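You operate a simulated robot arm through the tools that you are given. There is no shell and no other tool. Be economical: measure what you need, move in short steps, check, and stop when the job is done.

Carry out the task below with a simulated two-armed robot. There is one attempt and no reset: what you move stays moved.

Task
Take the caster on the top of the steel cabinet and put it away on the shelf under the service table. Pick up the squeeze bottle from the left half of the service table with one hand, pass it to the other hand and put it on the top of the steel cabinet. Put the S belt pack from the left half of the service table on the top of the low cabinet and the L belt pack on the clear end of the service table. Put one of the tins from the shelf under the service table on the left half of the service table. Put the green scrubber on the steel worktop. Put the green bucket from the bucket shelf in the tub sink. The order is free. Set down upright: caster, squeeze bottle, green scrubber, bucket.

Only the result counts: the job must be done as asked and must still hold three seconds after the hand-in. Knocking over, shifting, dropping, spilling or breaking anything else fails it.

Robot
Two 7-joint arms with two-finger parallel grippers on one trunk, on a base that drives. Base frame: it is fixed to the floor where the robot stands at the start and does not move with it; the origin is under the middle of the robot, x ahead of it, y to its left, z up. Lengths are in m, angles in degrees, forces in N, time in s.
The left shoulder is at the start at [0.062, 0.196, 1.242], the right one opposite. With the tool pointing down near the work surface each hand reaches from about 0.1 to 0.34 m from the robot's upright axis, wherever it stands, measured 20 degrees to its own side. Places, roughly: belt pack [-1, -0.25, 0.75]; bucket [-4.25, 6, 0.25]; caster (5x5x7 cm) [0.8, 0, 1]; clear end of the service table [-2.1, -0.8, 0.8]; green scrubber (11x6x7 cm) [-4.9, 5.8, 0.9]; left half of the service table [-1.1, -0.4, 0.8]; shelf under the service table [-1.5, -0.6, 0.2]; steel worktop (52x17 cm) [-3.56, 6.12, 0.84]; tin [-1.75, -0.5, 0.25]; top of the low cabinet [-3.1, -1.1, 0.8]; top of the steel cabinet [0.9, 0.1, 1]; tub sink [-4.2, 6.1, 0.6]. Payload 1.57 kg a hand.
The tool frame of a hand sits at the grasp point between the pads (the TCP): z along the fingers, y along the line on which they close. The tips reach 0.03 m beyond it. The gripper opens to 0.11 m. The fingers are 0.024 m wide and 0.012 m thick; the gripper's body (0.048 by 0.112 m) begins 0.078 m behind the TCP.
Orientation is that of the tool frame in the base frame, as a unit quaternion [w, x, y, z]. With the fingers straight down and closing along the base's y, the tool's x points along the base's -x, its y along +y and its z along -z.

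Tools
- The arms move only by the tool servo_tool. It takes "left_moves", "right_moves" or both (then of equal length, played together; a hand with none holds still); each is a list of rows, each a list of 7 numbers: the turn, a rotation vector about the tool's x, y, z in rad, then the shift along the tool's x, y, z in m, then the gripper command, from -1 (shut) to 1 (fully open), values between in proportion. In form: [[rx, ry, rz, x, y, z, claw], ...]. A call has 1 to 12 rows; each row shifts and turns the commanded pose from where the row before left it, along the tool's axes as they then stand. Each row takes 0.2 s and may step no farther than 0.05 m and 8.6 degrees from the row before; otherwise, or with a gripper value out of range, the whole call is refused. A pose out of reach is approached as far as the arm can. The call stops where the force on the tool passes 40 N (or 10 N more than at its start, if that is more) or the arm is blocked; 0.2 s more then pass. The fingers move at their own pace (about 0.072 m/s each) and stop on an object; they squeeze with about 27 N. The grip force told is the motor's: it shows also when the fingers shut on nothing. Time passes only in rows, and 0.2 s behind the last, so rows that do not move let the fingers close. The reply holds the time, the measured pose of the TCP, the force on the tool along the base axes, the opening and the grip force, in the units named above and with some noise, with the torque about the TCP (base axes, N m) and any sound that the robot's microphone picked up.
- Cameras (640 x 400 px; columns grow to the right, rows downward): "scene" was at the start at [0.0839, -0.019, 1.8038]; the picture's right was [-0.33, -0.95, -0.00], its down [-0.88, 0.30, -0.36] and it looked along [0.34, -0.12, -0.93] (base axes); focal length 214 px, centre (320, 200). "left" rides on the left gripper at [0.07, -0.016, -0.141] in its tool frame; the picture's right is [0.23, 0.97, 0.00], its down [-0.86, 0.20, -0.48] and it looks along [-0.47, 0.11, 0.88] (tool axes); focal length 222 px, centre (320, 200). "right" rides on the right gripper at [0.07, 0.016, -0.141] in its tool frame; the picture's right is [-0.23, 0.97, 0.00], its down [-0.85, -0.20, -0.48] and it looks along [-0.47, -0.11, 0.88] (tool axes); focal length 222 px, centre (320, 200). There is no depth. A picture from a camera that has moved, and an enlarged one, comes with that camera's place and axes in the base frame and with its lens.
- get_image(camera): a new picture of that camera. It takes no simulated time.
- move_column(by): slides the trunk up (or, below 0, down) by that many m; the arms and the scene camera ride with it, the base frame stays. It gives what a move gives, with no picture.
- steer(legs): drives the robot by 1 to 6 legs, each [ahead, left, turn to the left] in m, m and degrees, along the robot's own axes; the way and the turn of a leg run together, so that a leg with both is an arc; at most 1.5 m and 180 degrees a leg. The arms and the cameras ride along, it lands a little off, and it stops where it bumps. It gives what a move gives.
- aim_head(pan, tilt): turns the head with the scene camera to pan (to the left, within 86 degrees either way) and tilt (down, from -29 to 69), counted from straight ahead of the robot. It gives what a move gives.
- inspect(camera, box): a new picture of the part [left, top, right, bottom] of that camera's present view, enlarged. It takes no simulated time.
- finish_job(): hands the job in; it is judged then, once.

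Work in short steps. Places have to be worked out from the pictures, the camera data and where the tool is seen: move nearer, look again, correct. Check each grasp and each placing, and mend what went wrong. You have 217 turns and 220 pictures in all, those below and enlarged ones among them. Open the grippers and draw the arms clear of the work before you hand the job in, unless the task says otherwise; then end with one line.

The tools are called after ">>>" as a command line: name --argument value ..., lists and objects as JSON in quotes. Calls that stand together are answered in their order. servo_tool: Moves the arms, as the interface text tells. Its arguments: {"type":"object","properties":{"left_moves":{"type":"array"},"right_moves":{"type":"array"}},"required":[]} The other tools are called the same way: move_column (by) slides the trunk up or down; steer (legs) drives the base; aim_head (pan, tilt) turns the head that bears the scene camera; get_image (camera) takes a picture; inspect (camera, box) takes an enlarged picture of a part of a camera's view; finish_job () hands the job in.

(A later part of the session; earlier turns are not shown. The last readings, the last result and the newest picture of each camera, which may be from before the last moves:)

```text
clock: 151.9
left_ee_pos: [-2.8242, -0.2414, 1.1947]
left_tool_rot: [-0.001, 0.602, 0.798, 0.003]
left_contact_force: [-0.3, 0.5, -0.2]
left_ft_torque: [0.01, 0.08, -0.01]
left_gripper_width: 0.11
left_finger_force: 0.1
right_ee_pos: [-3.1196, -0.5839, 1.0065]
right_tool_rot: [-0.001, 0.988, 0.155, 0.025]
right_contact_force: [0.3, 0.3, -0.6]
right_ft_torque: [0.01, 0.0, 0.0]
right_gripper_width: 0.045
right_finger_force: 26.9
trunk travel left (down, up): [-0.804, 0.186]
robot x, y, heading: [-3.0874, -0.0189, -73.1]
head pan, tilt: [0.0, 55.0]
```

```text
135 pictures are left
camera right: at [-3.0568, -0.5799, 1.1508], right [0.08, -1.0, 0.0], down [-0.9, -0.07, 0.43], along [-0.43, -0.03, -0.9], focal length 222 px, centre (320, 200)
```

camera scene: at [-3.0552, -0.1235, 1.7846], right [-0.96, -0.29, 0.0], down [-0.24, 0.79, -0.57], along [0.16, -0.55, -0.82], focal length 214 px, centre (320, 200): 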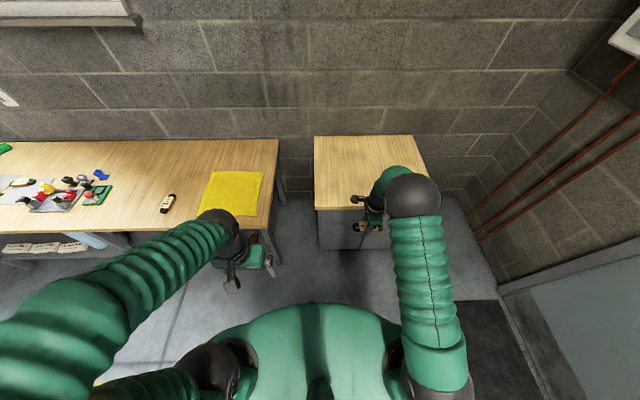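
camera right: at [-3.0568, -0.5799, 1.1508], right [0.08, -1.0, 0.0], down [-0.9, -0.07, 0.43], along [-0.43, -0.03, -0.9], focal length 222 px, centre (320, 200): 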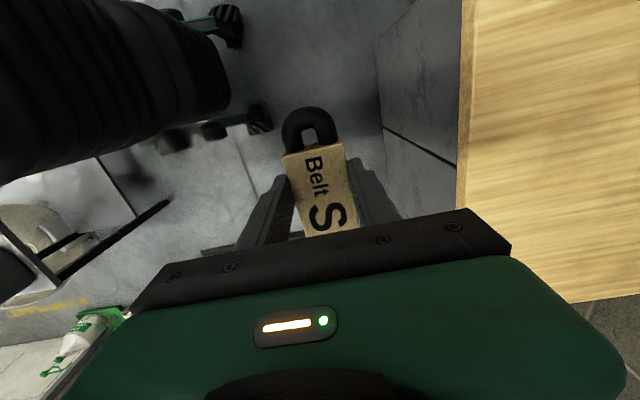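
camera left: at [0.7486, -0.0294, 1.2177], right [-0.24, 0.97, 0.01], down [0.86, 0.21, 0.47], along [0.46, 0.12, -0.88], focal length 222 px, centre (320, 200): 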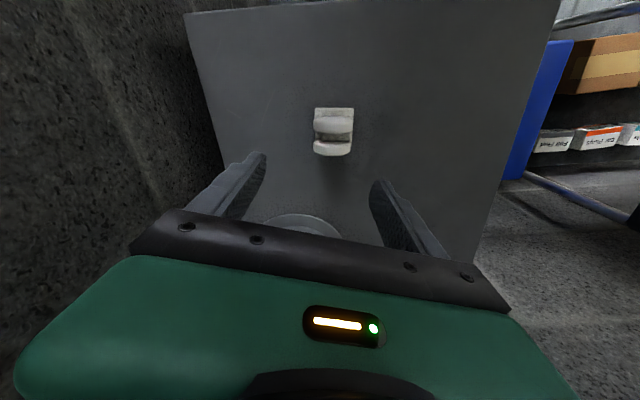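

Cabinet front edge is at y≈−0.80 here; drive forward 0.3 m so the hand is over the top.

>>> steer --legs '[[0.33, 0, 0]]'

>>> servo_tool --right_moves '[[0, 0, 0, 0, 0.025, 0.03, -1], [0, 0, 0, 0, 0.02, 0.03, -1], [0, 0, 0, 0, 0, 0.04, -1], [0, 0, 0, 0, 0, 0.03, -1], [0, 0, 0, 0, 0, 0, -1]]'

>>> get_image --camera "right"

```text
clock: 154.1
left_ee_pos: [-2.7362, -0.5526, 1.1971]
left_tool_rot: [0.001, 0.601, 0.799, 0.005]
left_contact_force: [-0.3, 0.3, 0.2]
left_ft_torque: [0.0, -0.03, 0.01]
left_gripper_width: 0.11
left_finger_force: 0.0
right_ee_pos: [-3.0316, -0.8944, 1.0059]
right_tool_rot: [0.001, 0.988, 0.155, 0.026]
right_contact_force: [0.3, -0.1, -0.5]
right_ft_torque: [0.0, 0.01, 0.0]
right_gripper_width: 0.0449
right_finger_force: 27.7
trunk travel left (down, up): [-0.804, 0.186]
robot x, y, heading: [-2.9986, -0.3367, -73.5]
head pan, tilt: [0.0, 55.0]
```

```text
clock: 155.2
left_ee_pos: [-2.7346, -0.553, 1.1964]
left_tool_rot: [0.0, 0.601, 0.799, 0.005]
left_contact_force: [0.6, -0.2, -0.4]
left_ft_torque: [0.0, -0.01, 0.01]
left_gripper_width: 0.11
left_finger_force: 0.0
right_ee_pos: [-3.0104, -0.9383, 0.8771]
right_tool_rot: [0.0, 0.988, 0.155, 0.027]
right_contact_force: [-0.2, -0.7, 0.1]
right_ft_torque: [0.02, -0.05, -0.02]
right_gripper_width: 0.0452
right_finger_force: 27.0
trunk travel left (down, up): [-0.804, 0.186]
robot x, y, heading: [-2.9953, -0.3376, -73.3]
head pan, tilt: [0.0, 55.0]
```

```text
134 pictures are left
camera right: at [-2.9475, -0.9342, 1.0222], right [0.08, -1.0, 0.0], down [-0.9, -0.07, 0.43], along [-0.43, -0.03, -0.9], focal length 222 px, centre (320, 200)
```

right: 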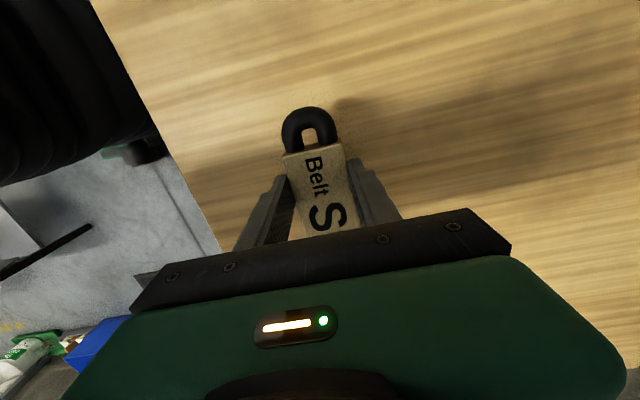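

Pack is well inside the top. Lower gradually to contact.

>>> servo_tool --right_moves '[[0, 0, 0, 0, 0, 0.015, -1], [0, 0, 0, 0, 0, 0.01, -1], [0, 0, 0, 0, 0, 0.005, -1], [0, 0, 0, 0, 0, 0.005, -1], [0, 0, 0, 0, 0, 0, -1]]'

```text
clock: 156.4
left_ee_pos: [-2.735, -0.5541, 1.1967]
left_tool_rot: [0.0, 0.601, 0.799, 0.006]
left_contact_force: [-0.3, 0.4, -0.6]
left_ft_torque: [0.02, -0.02, -0.01]
left_gripper_width: 0.11
left_finger_force: 0.1
right_ee_pos: [-3.0068, -0.936, 0.8412]
right_tool_rot: [0.0, 0.988, 0.155, 0.026]
right_contact_force: [0.2, 0.2, -0.6]
right_ft_torque: [0.0, 0.01, -0.02]
right_gripper_width: 0.0449
right_finger_force: 27.5
trunk travel left (down, up): [-0.804, 0.186]
robot x, y, heading: [-2.9959, -0.336, -73.6]
head pan, tilt: [0.0, 55.0]
```

Still free; go on in small steps.

>>> servo_tool --right_moves '[[0, 0, 0, 0, 0, 0.004, -1], [0, 0, 0, 0, 0, 0.004, -1], [0, 0, 0, 0, 0, 0.004, -1], [0, 0, 0, 0, 0, 0, -1]]'

>>> get_image --camera "right"

```text
clock: 157.4
left_ee_pos: [-2.735, -0.5517, 1.1971]
left_tool_rot: [-0.001, 0.602, 0.799, 0.004]
left_contact_force: [-0.3, -0.3, 0.5]
left_ft_torque: [0.0, 0.05, 0.03]
left_gripper_width: 0.1101
left_finger_force: 0.0
right_ee_pos: [-3.0072, -0.9376, 0.8327]
right_tool_rot: [0.003, 0.988, 0.154, 0.026]
right_contact_force: [-1.5, -3.2, 29.2]
right_ft_torque: [0.02, 0.04, -0.03]
right_gripper_width: 0.0456
right_finger_force: 26.8
trunk travel left (down, up): [-0.804, 0.186]
robot x, y, heading: [-2.9982, -0.3386, -73.3]
head pan, tilt: [0.0, 55.0]
```

```text
133 pictures are left
camera right: at [-2.9438, -0.9325, 0.9779], right [0.08, -1.0, 0.0], down [-0.9, -0.07, 0.43], along [-0.43, -0.04, -0.9], focal length 222 px, centre (320, 200)
```

right: 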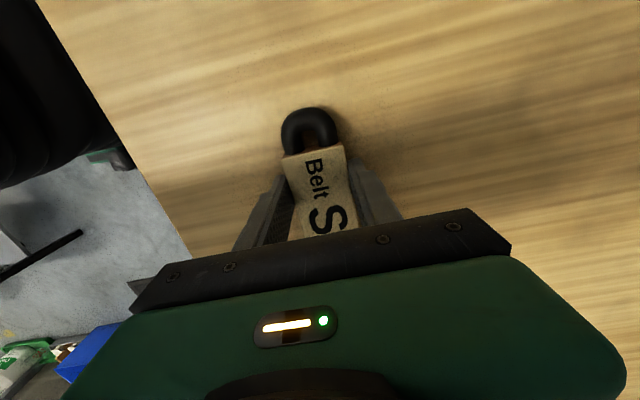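

Contact at 29 N; ease up, release and rise.

>>> servo_tool --right_moves '[[0, 0, 0, 0, 0, -0.004, -1], [0, 0, 0, 0, 0, 0, 0.3], [0, 0, 0, 0, 0, 0, 0.3], [0, 0, 0, 0, 0, 0, 0.3], [0, 0, 0, 0, 0, -0.04, 0.3], [0, 0, 0, 0, 0, -0.05, 0.3], [0, 0, 0, 0, 0, -0.05, 0.3], [0, 0, 0, 0, 0, -0.05, 0.3]]'

>>> get_image --camera "right"

```text
clock: 159.2
left_ee_pos: [-2.7343, -0.5527, 1.1971]
left_tool_rot: [0.0, 0.601, 0.799, 0.004]
left_contact_force: [0.8, -0.5, 0.4]
left_ft_torque: [-0.01, 0.0, 0.01]
left_gripper_width: 0.1101
left_finger_force: 0.1
right_ee_pos: [-3.0158, -0.938, 1.0229]
right_tool_rot: [0.0, 0.988, 0.155, 0.027]
right_contact_force: [0.1, 0.5, 0.6]
right_ft_torque: [-0.01, -0.01, -0.01]
right_gripper_width: 0.0715
right_finger_force: 0.1
trunk travel left (down, up): [-0.804, 0.186]
robot x, y, heading: [-2.9983, -0.341, -73.7]
head pan, tilt: [0.0, 55.0]
```

```text
132 pictures are left
camera right: at [-2.9528, -0.9342, 1.1676], right [0.08, -1.0, 0.0], down [-0.9, -0.08, 0.43], along [-0.43, -0.03, -0.9], focal length 222 px, centre (320, 200)
```

right: 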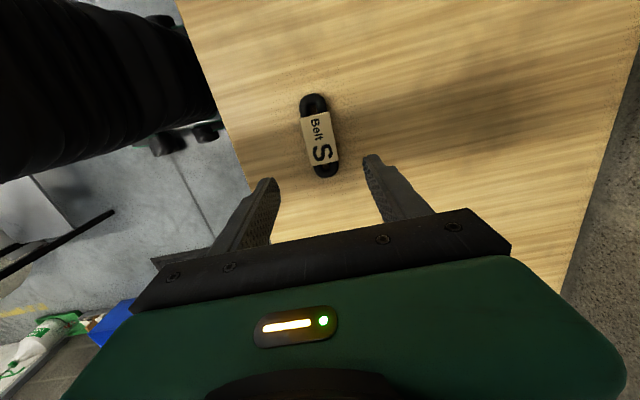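

S is placed on the low cabinet. Now the squeeze bottle: I re-yaw the right hand, back off and travel back past the table's left end.

>>> servo_tool --right_moves '[[0, 0, -0.145, 0, -0.03, -0.03, 0.5], [0, 0, -0.145, 0, 0, -0.03, 0.5], [0, 0, -0.145, 0, 0, 0, 0.5], [0, 0, -0.145, 0, 0, 0, 0.5], [0, 0, -0.145, 0, 0, 0, 0.5], [0, 0, -0.145, 0, 0, 0, 0.5], [0, 0, -0.145, 0, 0, 0, 0.5], [0, 0, -0.145, 0, 0, 0, 0.5], [0, 0, -0.145, 0, 0, 0, 0.5], [0, 0, -0.145, 0, 0, 0, 0.5]]'

>>> steer --legs '[[-0.55, 0, 0], [0, 1.45, 0], [0, 1.45, 0], [0, 0, -37]]'

>>> aim_head --pan 0 --tilt 45

>>> get_image --camera "scene"

```text
clock: 161.4
left_ee_pos: [-2.7352, -0.5545, 1.1955]
left_tool_rot: [-0.001, 0.601, 0.799, 0.005]
left_contact_force: [1.2, 0.4, -0.3]
left_ft_torque: [0.0, 0.02, -0.04]
left_gripper_width: 0.1099
left_finger_force: 0.0
right_ee_pos: [-3.0296, -0.9124, 1.0827]
right_tool_rot: [0.018, 0.636, 0.771, 0.021]
right_contact_force: [0.3, 0.1, 0.3]
right_ft_torque: [0.01, 0.04, 0.02]
right_gripper_width: 0.0827
right_finger_force: 0.0
trunk travel left (down, up): [-0.804, 0.186]
robot x, y, heading: [-2.9965, -0.3373, -73.4]
head pan, tilt: [0.0, 55.0]
```

```text
clock: 164.6
left_ee_pos: [-2.89, -0.033, 1.1955]
left_tool_rot: [0.002, 0.595, 0.803, 0.006]
left_contact_force: [1.2, -0.4, 0.6]
left_ft_torque: [-0.03, -0.05, 0.01]
left_gripper_width: 0.1101
left_finger_force: 0.1
right_ee_pos: [-3.1804, -0.3968, 1.0825]
right_tool_rot: [0.018, 0.631, 0.775, 0.02]
right_contact_force: [-0.5, 0.2, 1.0]
right_ft_torque: [0.0, 0.01, 0.03]
right_gripper_width: 0.0827
right_finger_force: 0.0
trunk travel left (down, up): [-0.804, 0.186]
robot x, y, heading: [-3.1526, 0.1787, -72.6]
head pan, tilt: [0.0, 55.0]
stopped in leg 1: the robot was blocked; the commanded pose is now the measured one
```

```text
clock: 165.3
left_ee_pos: [-2.8893, -0.0323, 1.1968]
left_tool_rot: [0.001, 0.595, 0.803, 0.005]
left_contact_force: [-0.2, -0.5, 0.1]
left_ft_torque: [-0.01, 0.01, 0.0]
left_gripper_width: 0.11
left_finger_force: 0.1
right_ee_pos: [-3.1788, -0.3936, 1.0825]
right_tool_rot: [0.018, 0.631, 0.775, 0.019]
right_contact_force: [-1.4, 0.6, -0.5]
right_ft_torque: [0.0, 0.0, -0.02]
right_gripper_width: 0.0824
right_finger_force: 0.1
trunk travel left (down, up): [-0.804, 0.186]
robot x, y, heading: [-3.15, 0.1782, -72.8]
head pan, tilt: [0.0, 45.0]
```

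```text
131 pictures are left
camera scene: at [-3.1201, 0.0706, 1.7981], right [-0.95, -0.3, 0.0], down [-0.21, 0.68, -0.71], along [0.21, -0.67, -0.71], focal length 214 px, centre (320, 200)
```

scene: 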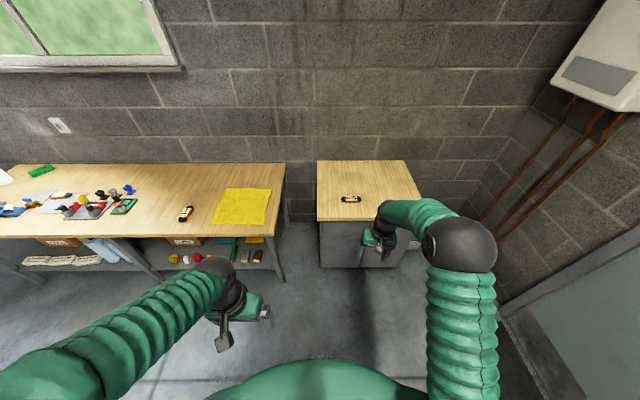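

I bumped something behind me. Look at both sides to see what it is.

>>> aim_head --pan 86 --tilt 50

>>> get_image --camera "scene"

>>> aim_head --pan -86 --tilt 50

>>> get_image --camera "scene"

>>> get_image --camera "left"

```text
clock: 166.9
left_ee_pos: [-2.8876, -0.0337, 1.196]
left_tool_rot: [0.001, 0.595, 0.804, 0.005]
left_contact_force: [-0.2, 0.1, -0.3]
left_ft_torque: [-0.03, -0.01, -0.02]
left_gripper_width: 0.1101
left_finger_force: 0.0
right_ee_pos: [-3.178, -0.3967, 1.0817]
right_tool_rot: [0.018, 0.631, 0.775, 0.02]
right_contact_force: [-0.1, -0.9, 0.0]
right_ft_torque: [-0.03, 0.0, -0.04]
right_gripper_width: 0.0824
right_finger_force: 0.0
trunk travel left (down, up): [-0.804, 0.186]
robot x, y, heading: [-3.1533, 0.1808, -72.6]
head pan, tilt: [85.9, 50.0]
```

```text
130 pictures are left
camera scene: at [-3.0693, 0.1642, 1.7913], right [0.23, -0.97, 0.0], down [-0.75, -0.18, -0.64], along [0.62, 0.15, -0.77], focal length 214 px, centre (320, 200)
```

scene: 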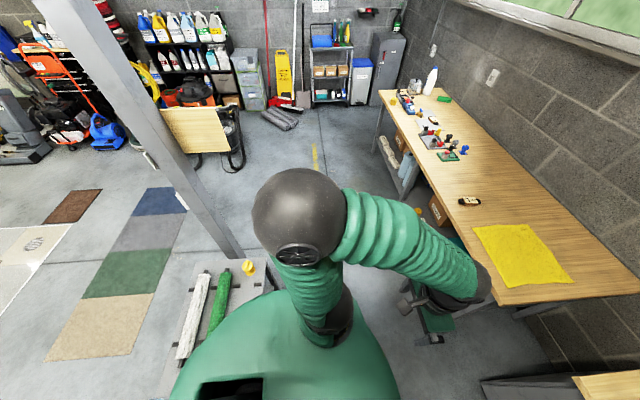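

```text
clock: 169.5
left_ee_pos: [-2.889, -0.0346, 1.1962]
left_tool_rot: [0.001, 0.596, 0.803, 0.005]
left_contact_force: [0.5, 1.2, 0.2]
left_ft_torque: [0.02, -0.01, -0.01]
left_gripper_width: 0.1101
left_finger_force: 0.0
right_ee_pos: [-3.1789, -0.3955, 1.0825]
right_tool_rot: [0.017, 0.632, 0.775, 0.02]
right_contact_force: [-0.4, -0.2, -0.6]
right_ft_torque: [0.03, 0.02, 0.03]
right_gripper_width: 0.0825
right_finger_force: 0.1
trunk travel left (down, up): [-0.804, 0.186]
robot x, y, heading: [-3.1525, 0.1789, -72.6]
head pan, tilt: [-85.9, 50.0]
```

```text
129 pictures are left
camera scene: at [-3.2161, 0.1183, 1.7912], right [-0.37, 0.93, 0.0], down [0.71, 0.28, -0.64], along [-0.6, -0.23, -0.77], focal length 214 px, centre (320, 200)
```

scene: 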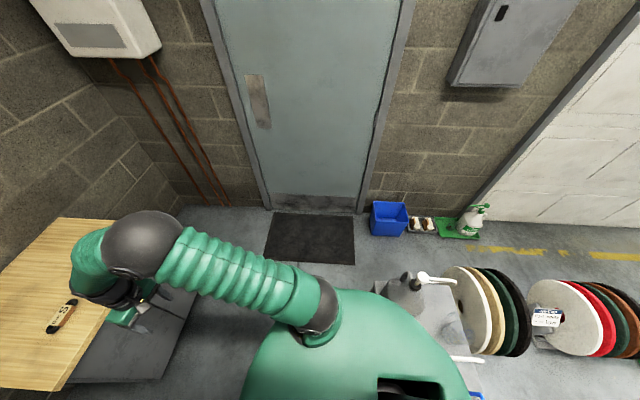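

```text
128 pictures are left
camera left: at [-2.9252, 0.0281, 1.3369], right [0.87, 0.5, 0.01], down [0.44, -0.76, 0.48], along [0.25, -0.41, -0.88], focal length 222 px, centre (320, 200)
```

left: 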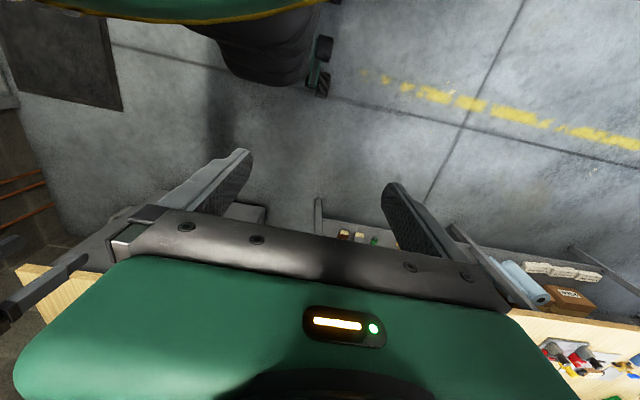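

Behind me is a bench (nothing on it seems disturbed). I move forward a bit before sliding left along the table, then turn.

>>> steer --legs '[[0.15, 0, 0], [0, 1.4, 0], [0, 1.4, 0], [0, 0, -38]]'

>>> aim_head --pan 0 --tilt 45

>>> get_image --camera "scene"

```text
clock: 185.7
left_ee_pos: [-0.3961, 0.5391, 1.1965]
left_tool_rot: [0.003, 0.827, 0.562, 0.005]
left_contact_force: [0.4, 0.1, -0.3]
left_ft_torque: [-0.01, -0.01, 0.0]
left_gripper_width: 0.1101
left_finger_force: 0.0
right_ee_pos: [-0.847, 0.4363, 1.0821]
right_tool_rot: [0.022, 0.852, 0.523, 0.012]
right_contact_force: [0.5, 0.0, 0.1]
right_ft_torque: [0.02, -0.02, 0.02]
right_gripper_width: 0.0825
right_finger_force: 0.1
trunk travel left (down, up): [-0.804, 0.186]
robot x, y, heading: [-0.4729, 0.8672, -111.0]
head pan, tilt: [-85.9, 50.0]
```

```text
clock: 187.3
left_ee_pos: [-0.3953, 0.5385, 1.1966]
left_tool_rot: [0.001, 0.827, 0.562, 0.005]
left_contact_force: [0.4, -0.2, -0.3]
left_ft_torque: [-0.03, 0.01, 0.01]
left_gripper_width: 0.11
left_finger_force: 0.1
right_ee_pos: [-0.8465, 0.4354, 1.0825]
right_tool_rot: [0.023, 0.851, 0.524, 0.013]
right_contact_force: [0.5, 0.2, 0.2]
right_ft_torque: [0.03, -0.01, 0.02]
right_gripper_width: 0.0827
right_finger_force: 0.1
trunk travel left (down, up): [-0.804, 0.186]
robot x, y, heading: [-0.4742, 0.8654, -110.9]
head pan, tilt: [0.0, 45.0]
```

```text
127 pictures are left
camera scene: at [-0.5132, 0.7621, 1.798], right [-0.93, 0.36, 0.0], down [0.26, 0.66, -0.71], along [-0.25, -0.66, -0.71], focal length 214 px, centre (320, 200)
```

scene: 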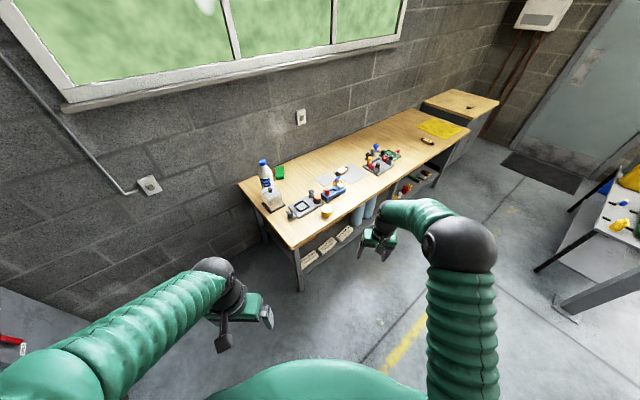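

Bottle visible at the back-left corner. Shift left 0.47 m and forward 0.4 m beside the table end.

>>> steer --legs '[[0, 0.47, 0], [0.4, 0, 0]]'

>>> get_image --camera "scene"

>>> get_image --camera "right"

```text
clock: 192.3
left_ee_pos: [-0.0811, -0.013, 1.1965]
left_tool_rot: [0.002, 0.826, 0.564, 0.003]
left_contact_force: [1.1, -1.0, -0.2]
left_ft_torque: [0.0, 0.02, -0.01]
left_gripper_width: 0.1101
left_finger_force: 0.1
right_ee_pos: [-0.5316, -0.1173, 1.0841]
right_tool_rot: [0.023, 0.85, 0.526, 0.012]
right_contact_force: [0.4, 0.6, 0.2]
right_ft_torque: [0.04, 0.05, 0.01]
right_gripper_width: 0.0824
right_finger_force: 0.0
trunk travel left (down, up): [-0.804, 0.186]
robot x, y, heading: [-0.1619, 0.3138, -110.9]
head pan, tilt: [0.0, 45.0]
```

```text
126 pictures are left
camera scene: at [-0.197, 0.2117, 1.7983], right [-0.94, 0.35, 0.0], down [0.25, 0.66, -0.71], along [-0.25, -0.66, -0.71], focal length 214 px, centre (320, 200)
```

scene: 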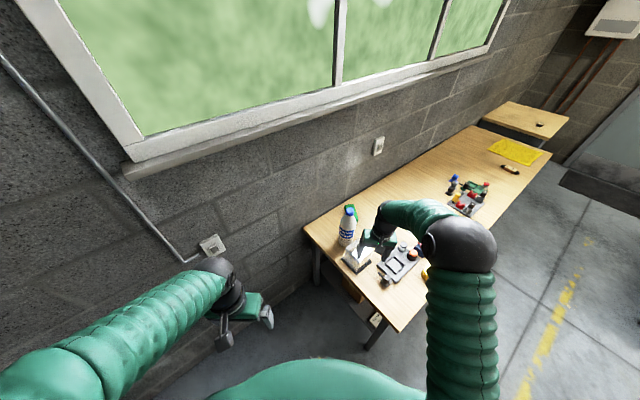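

```text
125 pictures are left
camera right: at [-0.4925, -0.0592, 1.2259], right [0.77, -0.64, 0.05], down [-0.58, -0.66, 0.47], along [-0.27, -0.39, -0.88], focal length 222 px, centre (320, 200)
```

right: 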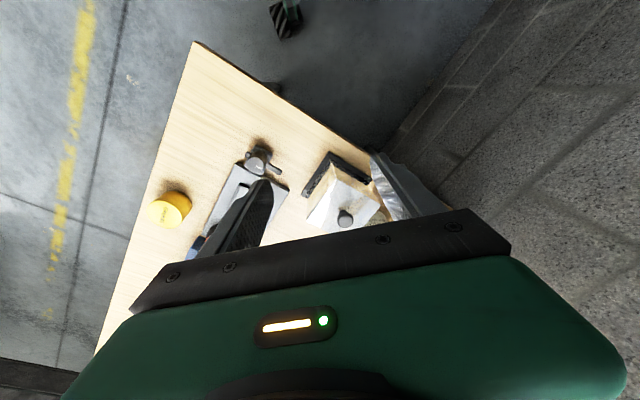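

Zoom on the bottle.

>>> inspect --camera "scene" --box '[300, 190, 420, 290]'

```text
4.00 times, centred on (360, 240) of scene
camera zoom: at [-0.197, 0.2117, 1.7983], right [-0.94, 0.35, 0.0], down [0.25, 0.66, -0.71], along [-0.25, -0.66, -0.71], focal length 858 px, centre (160, 40)
```

zoom: 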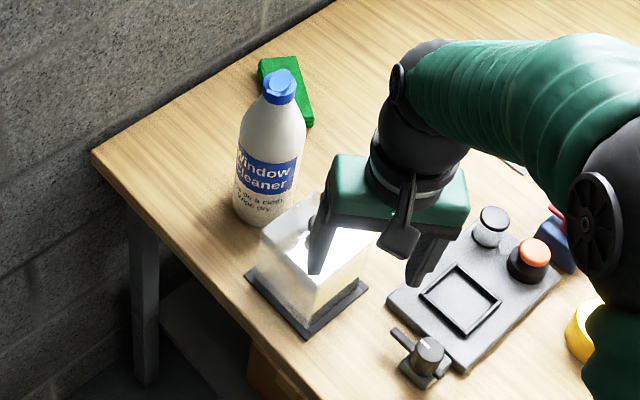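

Bottle at (−0.571, −0.370), 26.5 cm tall, blue cap at z≈1.03. I raise the right hand, drive 0.2 m closer and align above the cap.

>>> servo_tool --right_moves '[[0.052, 0.004, 0, 0, 0, -0.04, 0.3], [0, 0, 0, 0, 0, -0.045, 0.3], [0, 0, 0, 0, 0, -0.045, 0.3]]'

>>> steer --legs '[[0.2, 0, 0]]'

>>> get_image --camera "right"

```text
clock: 193.1
left_ee_pos: [-0.0804, -0.0139, 1.1969]
left_tool_rot: [0.002, 0.825, 0.564, 0.004]
left_contact_force: [-0.1, -0.3, -0.3]
left_ft_torque: [-0.03, 0.03, -0.02]
left_gripper_width: 0.1101
left_finger_force: 0.1
right_ee_pos: [-0.5342, -0.1166, 1.2093]
right_tool_rot: [0.0, 0.851, 0.526, 0.0]
right_contact_force: [0.0, 0.2, -0.8]
right_ft_torque: [0.02, 0.0, 0.02]
right_gripper_width: 0.0714
right_finger_force: 0.0
trunk travel left (down, up): [-0.804, 0.186]
robot x, y, heading: [-0.1553, 0.3149, -110.8]
head pan, tilt: [0.0, 45.0]
```

```text
clock: 194.8
left_ee_pos: [-0.1516, -0.2009, 1.1989]
left_tool_rot: [0.004, 0.825, 0.565, 0.002]
left_contact_force: [0.3, -0.2, 1.6]
left_ft_torque: [-0.01, 0.0, 0.0]
left_gripper_width: 0.1099
left_finger_force: 0.1
right_ee_pos: [-0.6054, -0.304, 1.2121]
right_tool_rot: [0.002, 0.85, 0.527, -0.001]
right_contact_force: [1.2, -1.5, -0.1]
right_ft_torque: [0.01, 0.0, -0.02]
right_gripper_width: 0.0714
right_finger_force: 0.1
trunk travel left (down, up): [-0.804, 0.186]
robot x, y, heading: [-0.2322, 0.1244, -110.7]
head pan, tilt: [0.0, 45.0]
```

```text
123 pictures are left
camera right: at [-0.5609, -0.2501, 1.3526], right [0.77, -0.64, 0.0], down [-0.56, -0.68, 0.48], along [-0.3, -0.37, -0.88], focal length 222 px, centre (320, 200)
```

right: 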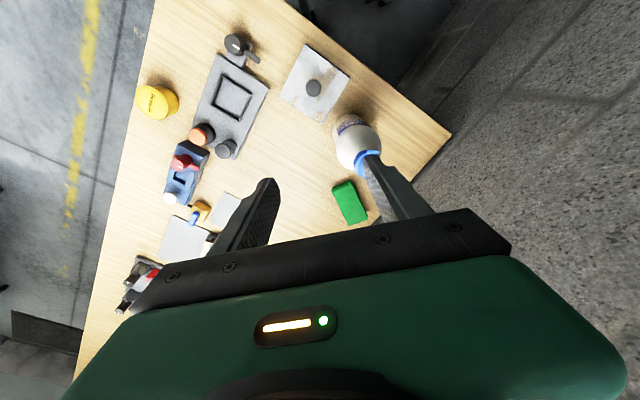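

Cap at (−0.570, −0.370). Shift over it and lower to about 8 cm above.

>>> servo_tool --right_moves '[[0, 0, 0, -0.022, 0.0305, 0, 0.3], [0, 0, 0, -0.022, 0.0305, 0, 0.3], [0, 0, 0, 0, 0, 0.035, 0.3], [0, 0, 0, 0, 0, 0.03, 0.3], [0, 0, 0, 0, 0, 0, 0.3]]'

>>> get_image --camera "right"

```text
clock: 195.9
left_ee_pos: [-0.1531, -0.205, 1.1964]
left_tool_rot: [0.002, 0.825, 0.565, 0.004]
left_contact_force: [-0.5, 0.0, -0.2]
left_ft_torque: [-0.01, 0.01, -0.01]
left_gripper_width: 0.1099
left_finger_force: 0.1
right_ee_pos: [-0.5708, -0.3787, 1.1442]
right_tool_rot: [0.001, 0.85, 0.527, -0.001]
right_contact_force: [0.0, 0.3, 0.3]
right_ft_torque: [-0.02, 0.01, -0.04]
right_gripper_width: 0.0714
right_finger_force: 0.1
trunk travel left (down, up): [-0.804, 0.186]
robot x, y, heading: [-0.229, 0.1224, -110.7]
head pan, tilt: [0.0, 45.0]
```

```text
122 pictures are left
camera right: at [-0.5263, -0.3237, 1.2857], right [0.77, -0.64, 0.0], down [-0.56, -0.68, 0.48], along [-0.3, -0.37, -0.88], focal length 222 px, centre (320, 200)
```

right: 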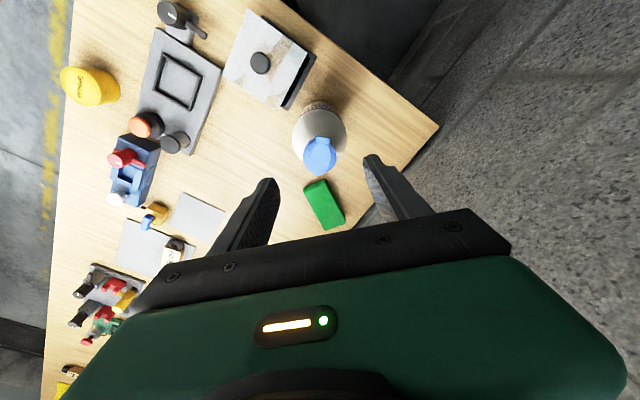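

Aligned with the cap. Lower to z≈1.035 and close.

>>> servo_tool --right_moves '[[0, 0, 0, 0, 0, 0.04, 0.3], [0, 0, 0, 0, 0, 0.04, 0.3], [0, 0, 0, 0, 0, 0.03, 0.3], [0, 0, 0, 0, 0, 0, 0.3]]'

>>> inspect --camera "right" --box '[180, 100, 460, 260]'

>>> inspect --camera "scene" --box '[330, 150, 530, 330]'

```text
clock: 196.9
left_ee_pos: [-0.153, -0.2049, 1.1965]
left_tool_rot: [0.003, 0.825, 0.565, 0.003]
left_contact_force: [0.1, 1.1, 0.5]
left_ft_torque: [0.0, -0.01, 0.0]
left_gripper_width: 0.11
left_finger_force: 0.1
right_ee_pos: [-0.5714, -0.3784, 1.0348]
right_tool_rot: [0.001, 0.85, 0.527, 0.001]
right_contact_force: [0.2, 0.2, 0.2]
right_ft_torque: [0.0, -0.01, 0.05]
right_gripper_width: 0.0715
right_finger_force: 0.0
trunk travel left (down, up): [-0.804, 0.186]
robot x, y, heading: [-0.232, 0.121, -110.6]
head pan, tilt: [0.0, 45.0]
```

```text
2.29 times, centred on (320, 180) of right
camera zoom: at [-0.5271, -0.323, 1.1763], right [0.77, -0.64, 0.0], down [-0.56, -0.68, 0.48], along [-0.3, -0.37, -0.88], focal length 508 px, centre (320, 246)
```

zoom: 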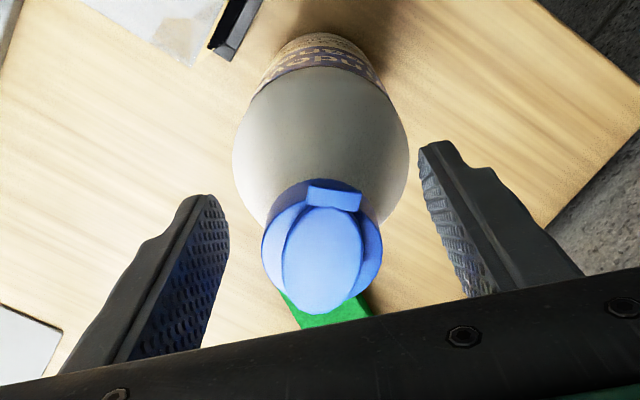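

```text
2.22 times, centred on (430, 240) of scene
camera zoom: at [-0.2729, 0.017, 1.798], right [-0.94, 0.35, 0.0], down [0.25, 0.66, -0.71], along [-0.25, -0.66, -0.71], focal length 477 px, centre (76, 111)
```

zoom: 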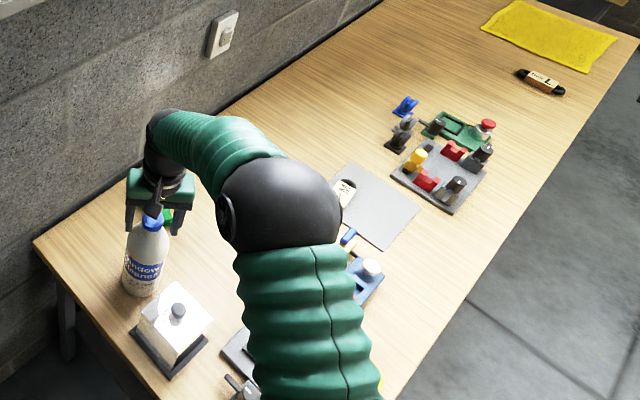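

Cap is centered between the pads. Close, then lift 2 cm to test.

>>> servo_tool --right_moves '[[0, 0, 0, 0, 0, 0, -0.3], [0, 0, 0, 0, 0, 0, -1], [0, 0, 0, 0, 0, 0, -1], [0, 0, 0, 0, 0, 0, -1], [0, 0, 0, 0, 0, -0.01, -1], [0, 0, 0, 0, 0, -0.02, -1], [0, 0, 0, 0, 0, 0, -1]]'

>>> get_image --camera "right"

```text
clock: 198.6
left_ee_pos: [-0.1526, -0.2067, 1.1968]
left_tool_rot: [0.002, 0.825, 0.565, 0.003]
left_contact_force: [-0.2, 0.7, -0.5]
left_ft_torque: [-0.01, 0.01, 0.0]
left_gripper_width: 0.1099
left_finger_force: 0.0
right_ee_pos: [-0.5728, -0.3759, 1.0633]
right_tool_rot: [0.0, 0.85, 0.527, 0.001]
right_contact_force: [-0.4, -0.3, -5.1]
right_ft_torque: [0.09, -0.03, -0.06]
right_gripper_width: 0.0393
right_finger_force: 26.9
trunk travel left (down, up): [-0.804, 0.186]
robot x, y, heading: [-0.2344, 0.1241, -110.8]
head pan, tilt: [0.0, 45.0]
```

```text
119 pictures are left
camera right: at [-0.5282, -0.3216, 1.2048], right [0.77, -0.64, 0.0], down [-0.56, -0.68, 0.48], along [-0.3, -0.37, -0.88], focal length 222 px, centre (320, 200)
```

right: 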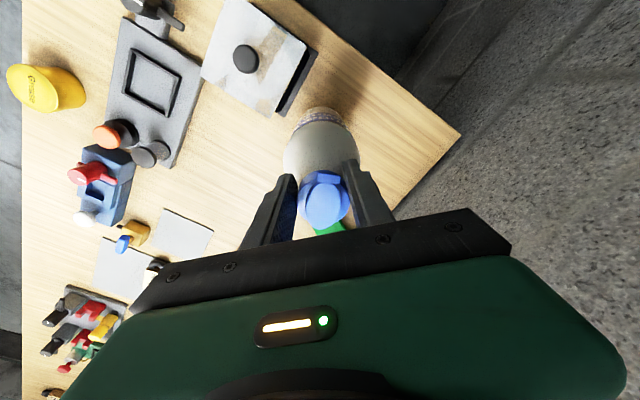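

Bottle held (≈5 N). Lift it well clear and back away from the table.

>>> servo_tool --right_moves '[[0, 0, 0, 0, 0, -0.03, -1], [0, 0, 0, 0, 0, -0.04, -1], [0, 0, 0, 0, 0, -0.04, -1]]'

>>> move_column --by 0.1

>>> steer --legs '[[-0.45, 0, 0]]'

>>> servo_tool --right_moves '[[0, 0, 0, 0.04, 0, 0, -1], [0, 0, 0, 0.04, 0, 0, -1], [0, 0, 0, 0.04, 0, 0, -1], [0, 0, 0, 0.04, 0, 0, -1]]'

>>> get_image --camera "scene"

```text
clock: 199.3
left_ee_pos: [-0.1529, -0.2054, 1.1979]
left_tool_rot: [0.003, 0.825, 0.565, 0.004]
left_contact_force: [0.2, -0.1, -0.3]
left_ft_torque: [0.02, 0.01, 0.01]
left_gripper_width: 0.11
left_finger_force: 0.1
right_ee_pos: [-0.5702, -0.3786, 1.1754]
right_tool_rot: [0.0, 0.85, 0.527, 0.001]
right_contact_force: [0.3, -0.2, -4.8]
right_ft_torque: [0.04, -0.01, 0.0]
right_gripper_width: 0.0393
right_finger_force: 26.9
trunk travel left (down, up): [-0.804, 0.186]
robot x, y, heading: [-0.2309, 0.1206, -110.7]
head pan, tilt: [0.0, 45.0]
```

```text
clock: 200.7
left_ee_pos: [-0.1534, -0.2055, 1.297]
left_tool_rot: [0.004, 0.825, 0.565, 0.004]
left_contact_force: [0.3, -0.4, -0.1]
left_ft_torque: [-0.02, 0.0, 0.01]
left_gripper_width: 0.1099
left_finger_force: 0.1
right_ee_pos: [-0.5707, -0.3798, 1.2757]
right_tool_rot: [0.0, 0.85, 0.527, 0.002]
right_contact_force: [0.1, 0.5, -5.2]
right_ft_torque: [0.04, -0.03, 0.01]
right_gripper_width: 0.039
right_finger_force: 26.4
trunk travel left (down, up): [-0.904, 0.086]
robot x, y, heading: [-0.2311, 0.1245, -110.9]
head pan, tilt: [0.0, 45.0]
```

```text
clock: 203.4
left_ee_pos: [0.0016, 0.2053, 1.2963]
left_tool_rot: [0.002, 0.826, 0.563, 0.006]
left_contact_force: [0.2, 0.4, -0.9]
left_ft_torque: [0.01, 0.01, 0.0]
left_gripper_width: 0.1099
left_finger_force: 0.1
right_ee_pos: [-0.4166, 0.0327, 1.2738]
right_tool_rot: [-0.002, 0.851, 0.525, 0.003]
right_contact_force: [0.1, 0.3, -5.4]
right_ft_torque: [0.06, -0.06, 0.01]
right_gripper_width: 0.0393
right_finger_force: 26.6
trunk travel left (down, up): [-0.904, 0.086]
robot x, y, heading: [-0.0746, 0.5418, -111.0]
head pan, tilt: [0.0, 45.0]
```

```text
clock: 204.4
left_ee_pos: [0.0044, 0.2125, 1.2976]
left_tool_rot: [0.003, 0.826, 0.563, 0.003]
left_contact_force: [0.0, -0.5, -0.2]
left_ft_torque: [-0.06, 0.02, -0.01]
left_gripper_width: 0.1098
left_finger_force: 0.0
right_ee_pos: [-0.3414, 0.1812, 1.2777]
right_tool_rot: [0.001, 0.851, 0.525, -0.001]
right_contact_force: [-0.4, -0.1, -5.5]
right_ft_torque: [0.03, 0.0, 0.05]
right_gripper_width: 0.0391
right_finger_force: 27.3
trunk travel left (down, up): [-0.904, 0.086]
robot x, y, heading: [-0.0758, 0.5366, -110.8]
head pan, tilt: [0.0, 45.0]
```

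```text
118 pictures are left
camera scene: at [-0.115, 0.4349, 1.8983], right [-0.93, 0.36, 0.0], down [0.25, 0.66, -0.71], along [-0.25, -0.66, -0.71], focal length 214 px, centre (320, 200)
```

scene: 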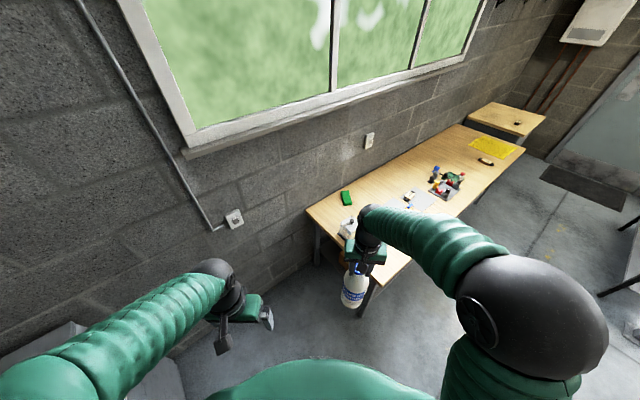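

Now prepare the left hand to receive: yaw it 90° so it closes front-to-back.

>>> servo_tool --left_moves '[[0, 0, -0.143, 0, 0, 0, 1], [0, 0, -0.143, 0, 0, 0, 1], [0, 0, -0.143, 0, 0, 0, 1], [0, 0, -0.143, 0, 0, 0, 1], [0, 0, -0.143, 0, 0, 0, 1], [0, 0, -0.143, 0, 0, 0, 1], [0, 0, -0.143, 0, 0, 0, 1], [0, 0, -0.143, 0, 0, 0, 1], [0, 0, -0.143, 0, 0, 0, 1], [0, 0, -0.143, 0, 0, 0, 1], [0, 0, -0.143, 0, 0, 0, 1]]'

>>> servo_tool --left_moves '[[0, 0.14, 0, 0, 0, 0, 1], [0, 0.14, 0, 0, 0, 0, 1], [0, 0.14, 0, 0, 0, 0, 1], [0, 0.14, 0, 0, 0, 0, 1], [0, 0.14, 0, 0, 0, 0, 1], [0, 0.14, 0, 0, 0, 0, 1]]'

>>> get_image --camera "scene"

>>> get_image --camera "left"

```text
clock: 206.8
left_ee_pos: [0.0025, 0.2101, 1.2977]
left_tool_rot: [0.005, 0.184, 0.983, 0.0]
left_contact_force: [0.0, 0.4, 0.4]
left_ft_torque: [-0.01, -0.02, -0.01]
left_gripper_width: 0.1102
left_finger_force: 0.0
right_ee_pos: [-0.343, 0.1782, 1.2764]
right_tool_rot: [0.001, 0.851, 0.525, 0.001]
right_contact_force: [0.0, 0.7, -4.5]
right_ft_torque: [0.04, -0.01, 0.02]
right_gripper_width: 0.0391
right_finger_force: 26.9
trunk travel left (down, up): [-0.904, 0.086]
robot x, y, heading: [-0.0756, 0.5364, -110.7]
head pan, tilt: [0.0, 45.0]
```

```text
clock: 208.2
left_ee_pos: [0.0052, 0.2077, 1.2975]
left_tool_rot: [-0.398, 0.169, 0.898, 0.075]
left_contact_force: [-0.1, -0.2, 0.1]
left_ft_torque: [0.03, 0.01, 0.01]
left_gripper_width: 0.1101
left_finger_force: 0.0
right_ee_pos: [-0.3408, 0.176, 1.2758]
right_tool_rot: [0.0, 0.851, 0.525, 0.001]
right_contact_force: [0.6, -0.7, -5.6]
right_ft_torque: [0.04, -0.04, -0.01]
right_gripper_width: 0.039
right_finger_force: 26.7
trunk travel left (down, up): [-0.904, 0.086]
robot x, y, heading: [-0.0732, 0.5379, -111.1]
head pan, tilt: [0.0, 45.0]
```

```text
117 pictures are left
camera scene: at [-0.115, 0.4275, 1.8978], right [-0.93, 0.36, 0.0], down [0.25, 0.66, -0.7], along [-0.25, -0.66, -0.71], focal length 214 px, centre (320, 200)
```

scene: 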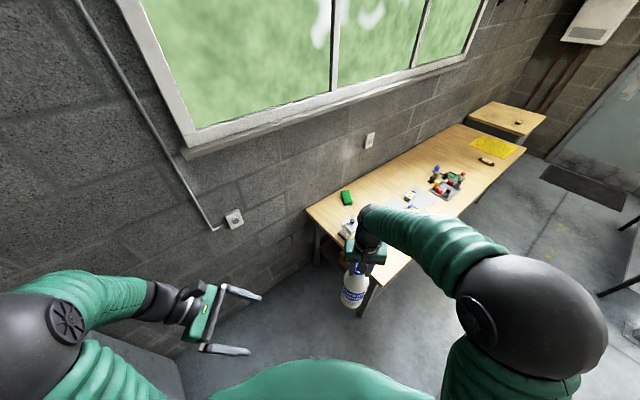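

```text
116 pictures are left
camera left: at [0.0527, 0.1728, 1.4422], right [0.21, 0.96, 0.17], down [0.94, -0.15, -0.31], along [-0.27, 0.23, -0.93], focal length 222 px, centre (320, 200)
```

left: 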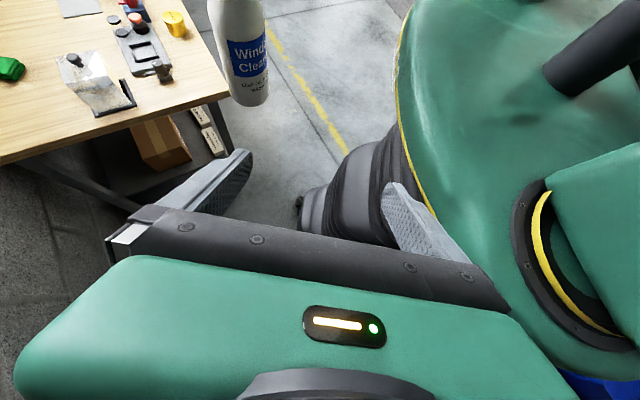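

The left hand tilts inward nicely. Move it level with the bottle's lower body, still 0.3 m to its left.

>>> servo_tool --left_moves '[[0, 0, 0, -0.0242, -0.0255, 0.0217, 1], [0, 0, 0, -0.0242, -0.0255, 0.0217, 1], [0, 0, 0, -0.0242, -0.0255, 0.0217, 1], [0, 0, 0, -0.0242, -0.0255, 0.0217, 1], [0, 0, 0, -0.0242, -0.0255, 0.0217, 1], [0, 0, 0, -0.0242, -0.0255, 0.0217, 1], [0, 0.14, 0, 0, 0, 0, 1], [0, 0, 0, 0, 0, 0, 1]]'

>>> get_image --camera "left"

>>> get_image --camera "scene"

```text
clock: 210.0
left_ee_pos: [-0.0468, 0.067, 1.1026]
left_tool_rot: [-0.459, 0.161, 0.869, 0.085]
left_contact_force: [0.1, 0.8, -0.3]
left_ft_torque: [-0.02, 0.03, -0.01]
left_gripper_width: 0.1099
left_finger_force: 0.0
right_ee_pos: [-0.3399, 0.1785, 1.2775]
right_tool_rot: [0.0, 0.85, 0.526, 0.001]
right_contact_force: [-0.2, 0.2, -4.9]
right_ft_torque: [0.05, -0.05, -0.02]
right_gripper_width: 0.0392
right_finger_force: 26.9
trunk travel left (down, up): [-0.904, 0.086]
robot x, y, heading: [-0.0777, 0.5401, -110.6]
head pan, tilt: [0.0, 45.0]
```

```text
115 pictures are left
camera left: at [0.0199, 0.0245, 1.2389], right [0.23, 0.95, 0.19], down [0.89, -0.13, -0.44], along [-0.39, 0.27, -0.88], focal length 222 px, centre (320, 200)
```

left: 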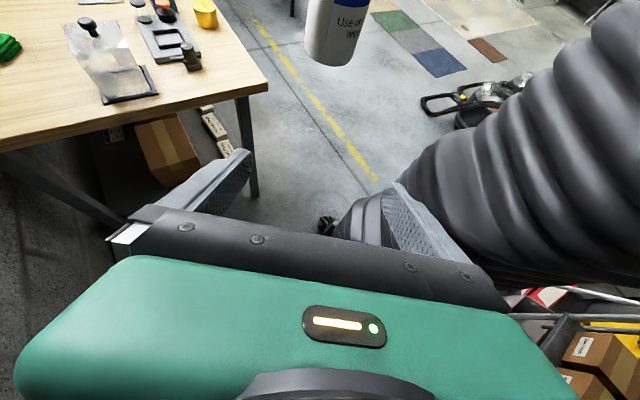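

```text
114 pictures are left
camera scene: at [-0.1131, 0.4296, 1.898], right [-0.93, 0.36, 0.0], down [0.25, 0.66, -0.71], along [-0.25, -0.66, -0.71], focal length 214 px, centre (320, 200)
```

scene: 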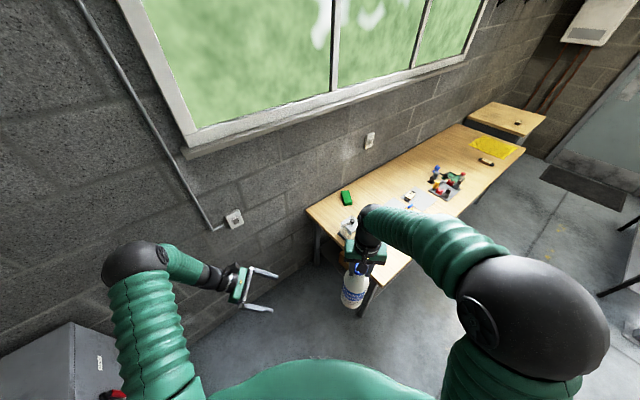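

Aligned in depth with the bottle. Approach horizontally 0.2 m.

>>> servo_tool --left_moves '[[0, 0, 0, 0.0225, 0, 0.033, 1], [0, 0, 0, 0.0225, 0, 0.033, 1], [0, 0, 0, 0.0225, 0, 0.033, 1], [0, 0, 0, 0.0225, 0, 0.033, 1], [0, 0, 0, 0.0225, 0, 0.033, 1], [0, 0, 0, 0, 0, 0, 1]]'

>>> get_image --camera "left"

>>> inspect --camera "scene" --box '[200, 180, 420, 340]'

```text
clock: 211.4
left_ee_pos: [-0.239, 0.139, 1.0992]
left_tool_rot: [-0.459, 0.162, 0.869, 0.087]
left_contact_force: [-0.1, 0.4, 0.1]
left_ft_torque: [-0.01, 0.0, 0.0]
left_gripper_width: 0.1101
left_finger_force: 0.1
right_ee_pos: [-0.3425, 0.1788, 1.2764]
right_tool_rot: [0.0, 0.851, 0.526, 0.0]
right_contact_force: [-0.7, 0.1, -5.5]
right_ft_torque: [0.06, -0.04, 0.0]
right_gripper_width: 0.0389
right_finger_force: 27.1
trunk travel left (down, up): [-0.904, 0.086]
robot x, y, heading: [-0.0751, 0.5359, -110.9]
head pan, tilt: [0.0, 45.0]
```

```text
113 pictures are left
camera left: at [-0.1728, 0.0969, 1.2354], right [0.23, 0.95, 0.19], down [0.89, -0.13, -0.43], along [-0.39, 0.27, -0.88], focal length 222 px, centre (320, 200)
```

left: 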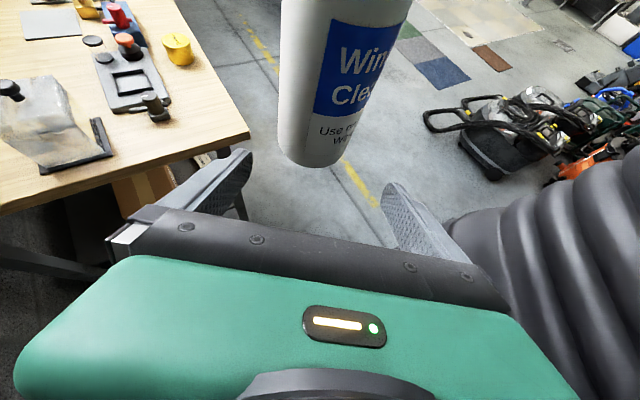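

```text
2.50 times, centred on (310, 260) of scene
camera zoom: at [-0.1179, 0.4298, 1.8979], right [-0.93, 0.36, 0.0], down [0.25, 0.66, -0.71], along [-0.25, -0.66, -0.71], focal length 536 px, centre (345, 50)
```

zoom: 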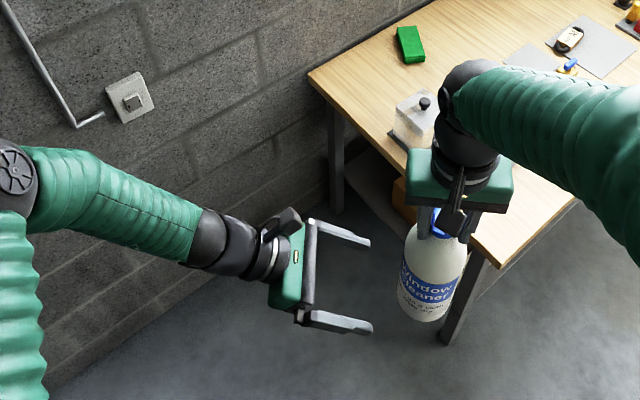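

Well aligned. Advance the last 10.5 cm so the bottle sits between the pads.

>>> servo_tool --left_moves '[[0, 0, 0, 0.0197, 0, 0.0289, 1], [0, 0, 0, 0.0197, 0, 0.0289, 1], [0, 0, 0, 0.0197, 0, 0.0289, 1], [0, 0, 0, 0, 0, 0, 1]]'

>>> get_image --camera "left"

>>> inspect --camera "scene" --box '[240, 180, 420, 340]'

```text
clock: 212.4
left_ee_pos: [-0.3386, 0.1776, 1.101]
left_tool_rot: [-0.458, 0.163, 0.87, 0.087]
left_contact_force: [-0.6, 0.9, 0.5]
left_ft_torque: [-0.02, 0.0, -0.02]
left_gripper_width: 0.11
left_finger_force: 0.0
right_ee_pos: [-0.3437, 0.1794, 1.2766]
right_tool_rot: [0.001, 0.851, 0.525, 0.0]
right_contact_force: [0.5, 1.0, -6.3]
right_ft_torque: [0.06, -0.03, 0.03]
right_gripper_width: 0.0391
right_finger_force: 26.6
trunk travel left (down, up): [-0.904, 0.086]
robot x, y, heading: [-0.0725, 0.5361, -110.9]
head pan, tilt: [0.0, 45.0]
```

```text
111 pictures are left
camera left: at [-0.2715, 0.1362, 1.2372], right [0.23, 0.95, 0.19], down [0.89, -0.13, -0.43], along [-0.39, 0.27, -0.88], focal length 222 px, centre (320, 200)
```

left: 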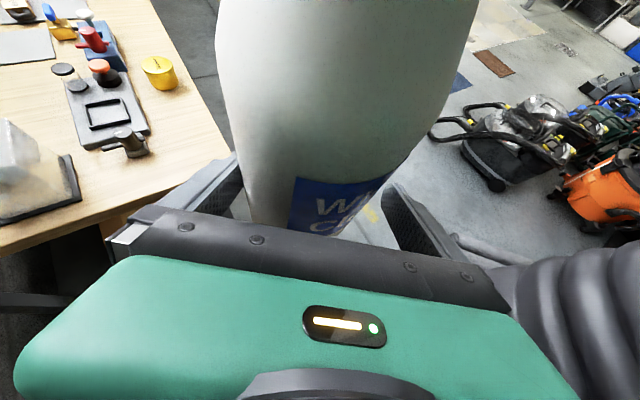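

```text
2.50 times, centred on (330, 260) of scene
camera zoom: at [-0.1184, 0.4299, 1.8979], right [-0.93, 0.36, 0.0], down [0.25, 0.66, -0.71], along [-0.25, -0.66, -0.71], focal length 536 px, centre (295, 50)
```

zoom: 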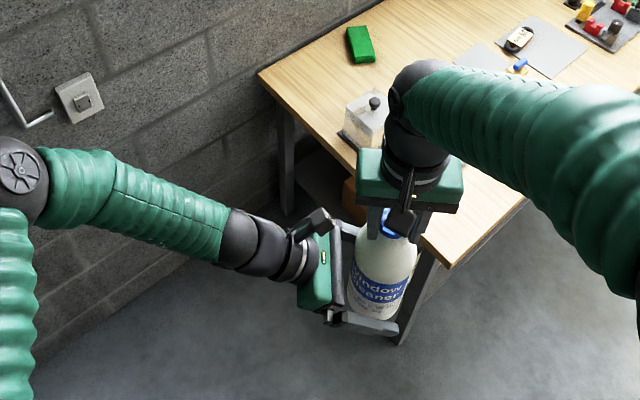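

The bottle is between the left pads. Close the left hand on it.

>>> servo_tool --left_moves '[[0, 0, 0, 0, 0, 0, 0.4], [0, 0, 0, 0, 0, 0, -1], [0, 0, 0, 0, 0, 0, -1], [0, 0, 0, 0, 0, 0, -1]]'

>>> get_image --camera "left"

```text
clock: 213.4
left_ee_pos: [-0.3369, 0.1764, 1.1012]
left_tool_rot: [-0.458, 0.16, 0.87, 0.086]
left_contact_force: [-0.7, -13.5, 0.1]
left_ft_torque: [1.35, -0.31, 0.42]
left_gripper_width: 0.0833
left_finger_force: 26.4
right_ee_pos: [-0.3421, 0.1792, 1.2757]
right_tool_rot: [-0.001, 0.851, 0.526, 0.002]
right_contact_force: [0.6, 13.1, 0.0]
right_ft_torque: [0.95, 0.0, -0.4]
right_gripper_width: 0.0386
right_finger_force: 26.9
trunk travel left (down, up): [-0.904, 0.086]
robot x, y, heading: [-0.0745, 0.5412, -110.8]
head pan, tilt: [0.0, 45.0]
```

```text
109 pictures are left
camera left: at [-0.2704, 0.1347, 1.2368], right [0.23, 0.95, 0.19], down [0.89, -0.13, -0.43], along [-0.39, 0.27, -0.88], focal length 222 px, centre (320, 200)
```

left: 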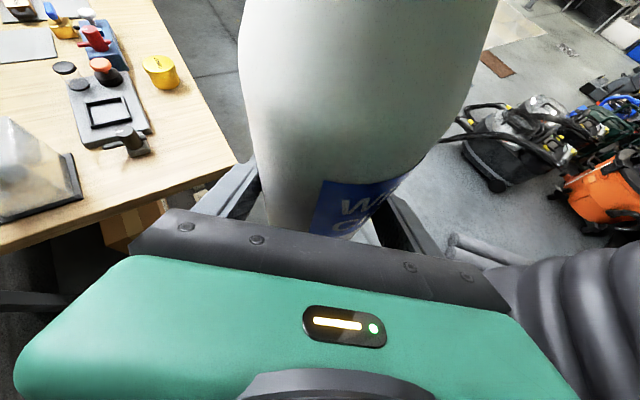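

Both hands hold it with a 13 N side load; I relax the load by shifting the left hand ~5 mm.

>>> servo_tool --left_moves '[[0, 0, 0, 0, -0.003, 0, -1], [0, 0, 0, 0, -0.003, 0, -1], [0, 0, 0, 0, 0, 0, -1]]'

```text
clock: 214.2
left_ee_pos: [-0.338, 0.1729, 1.1006]
left_tool_rot: [-0.459, 0.163, 0.869, 0.088]
left_contact_force: [8.2, 1.8, 0.2]
left_ft_torque: [0.09, 0.37, 0.19]
left_gripper_width: 0.0833
left_finger_force: 26.9
right_ee_pos: [-0.3446, 0.177, 1.2776]
right_tool_rot: [0.002, 0.851, 0.525, -0.002]
right_contact_force: [-8.3, -3.8, -4.8]
right_ft_torque: [-0.4, 1.0, -0.23]
right_gripper_width: 0.0388
right_finger_force: 27.1
trunk travel left (down, up): [-0.904, 0.086]
robot x, y, heading: [-0.0765, 0.5346, -111.3]
head pan, tilt: [0.0, 45.0]
```

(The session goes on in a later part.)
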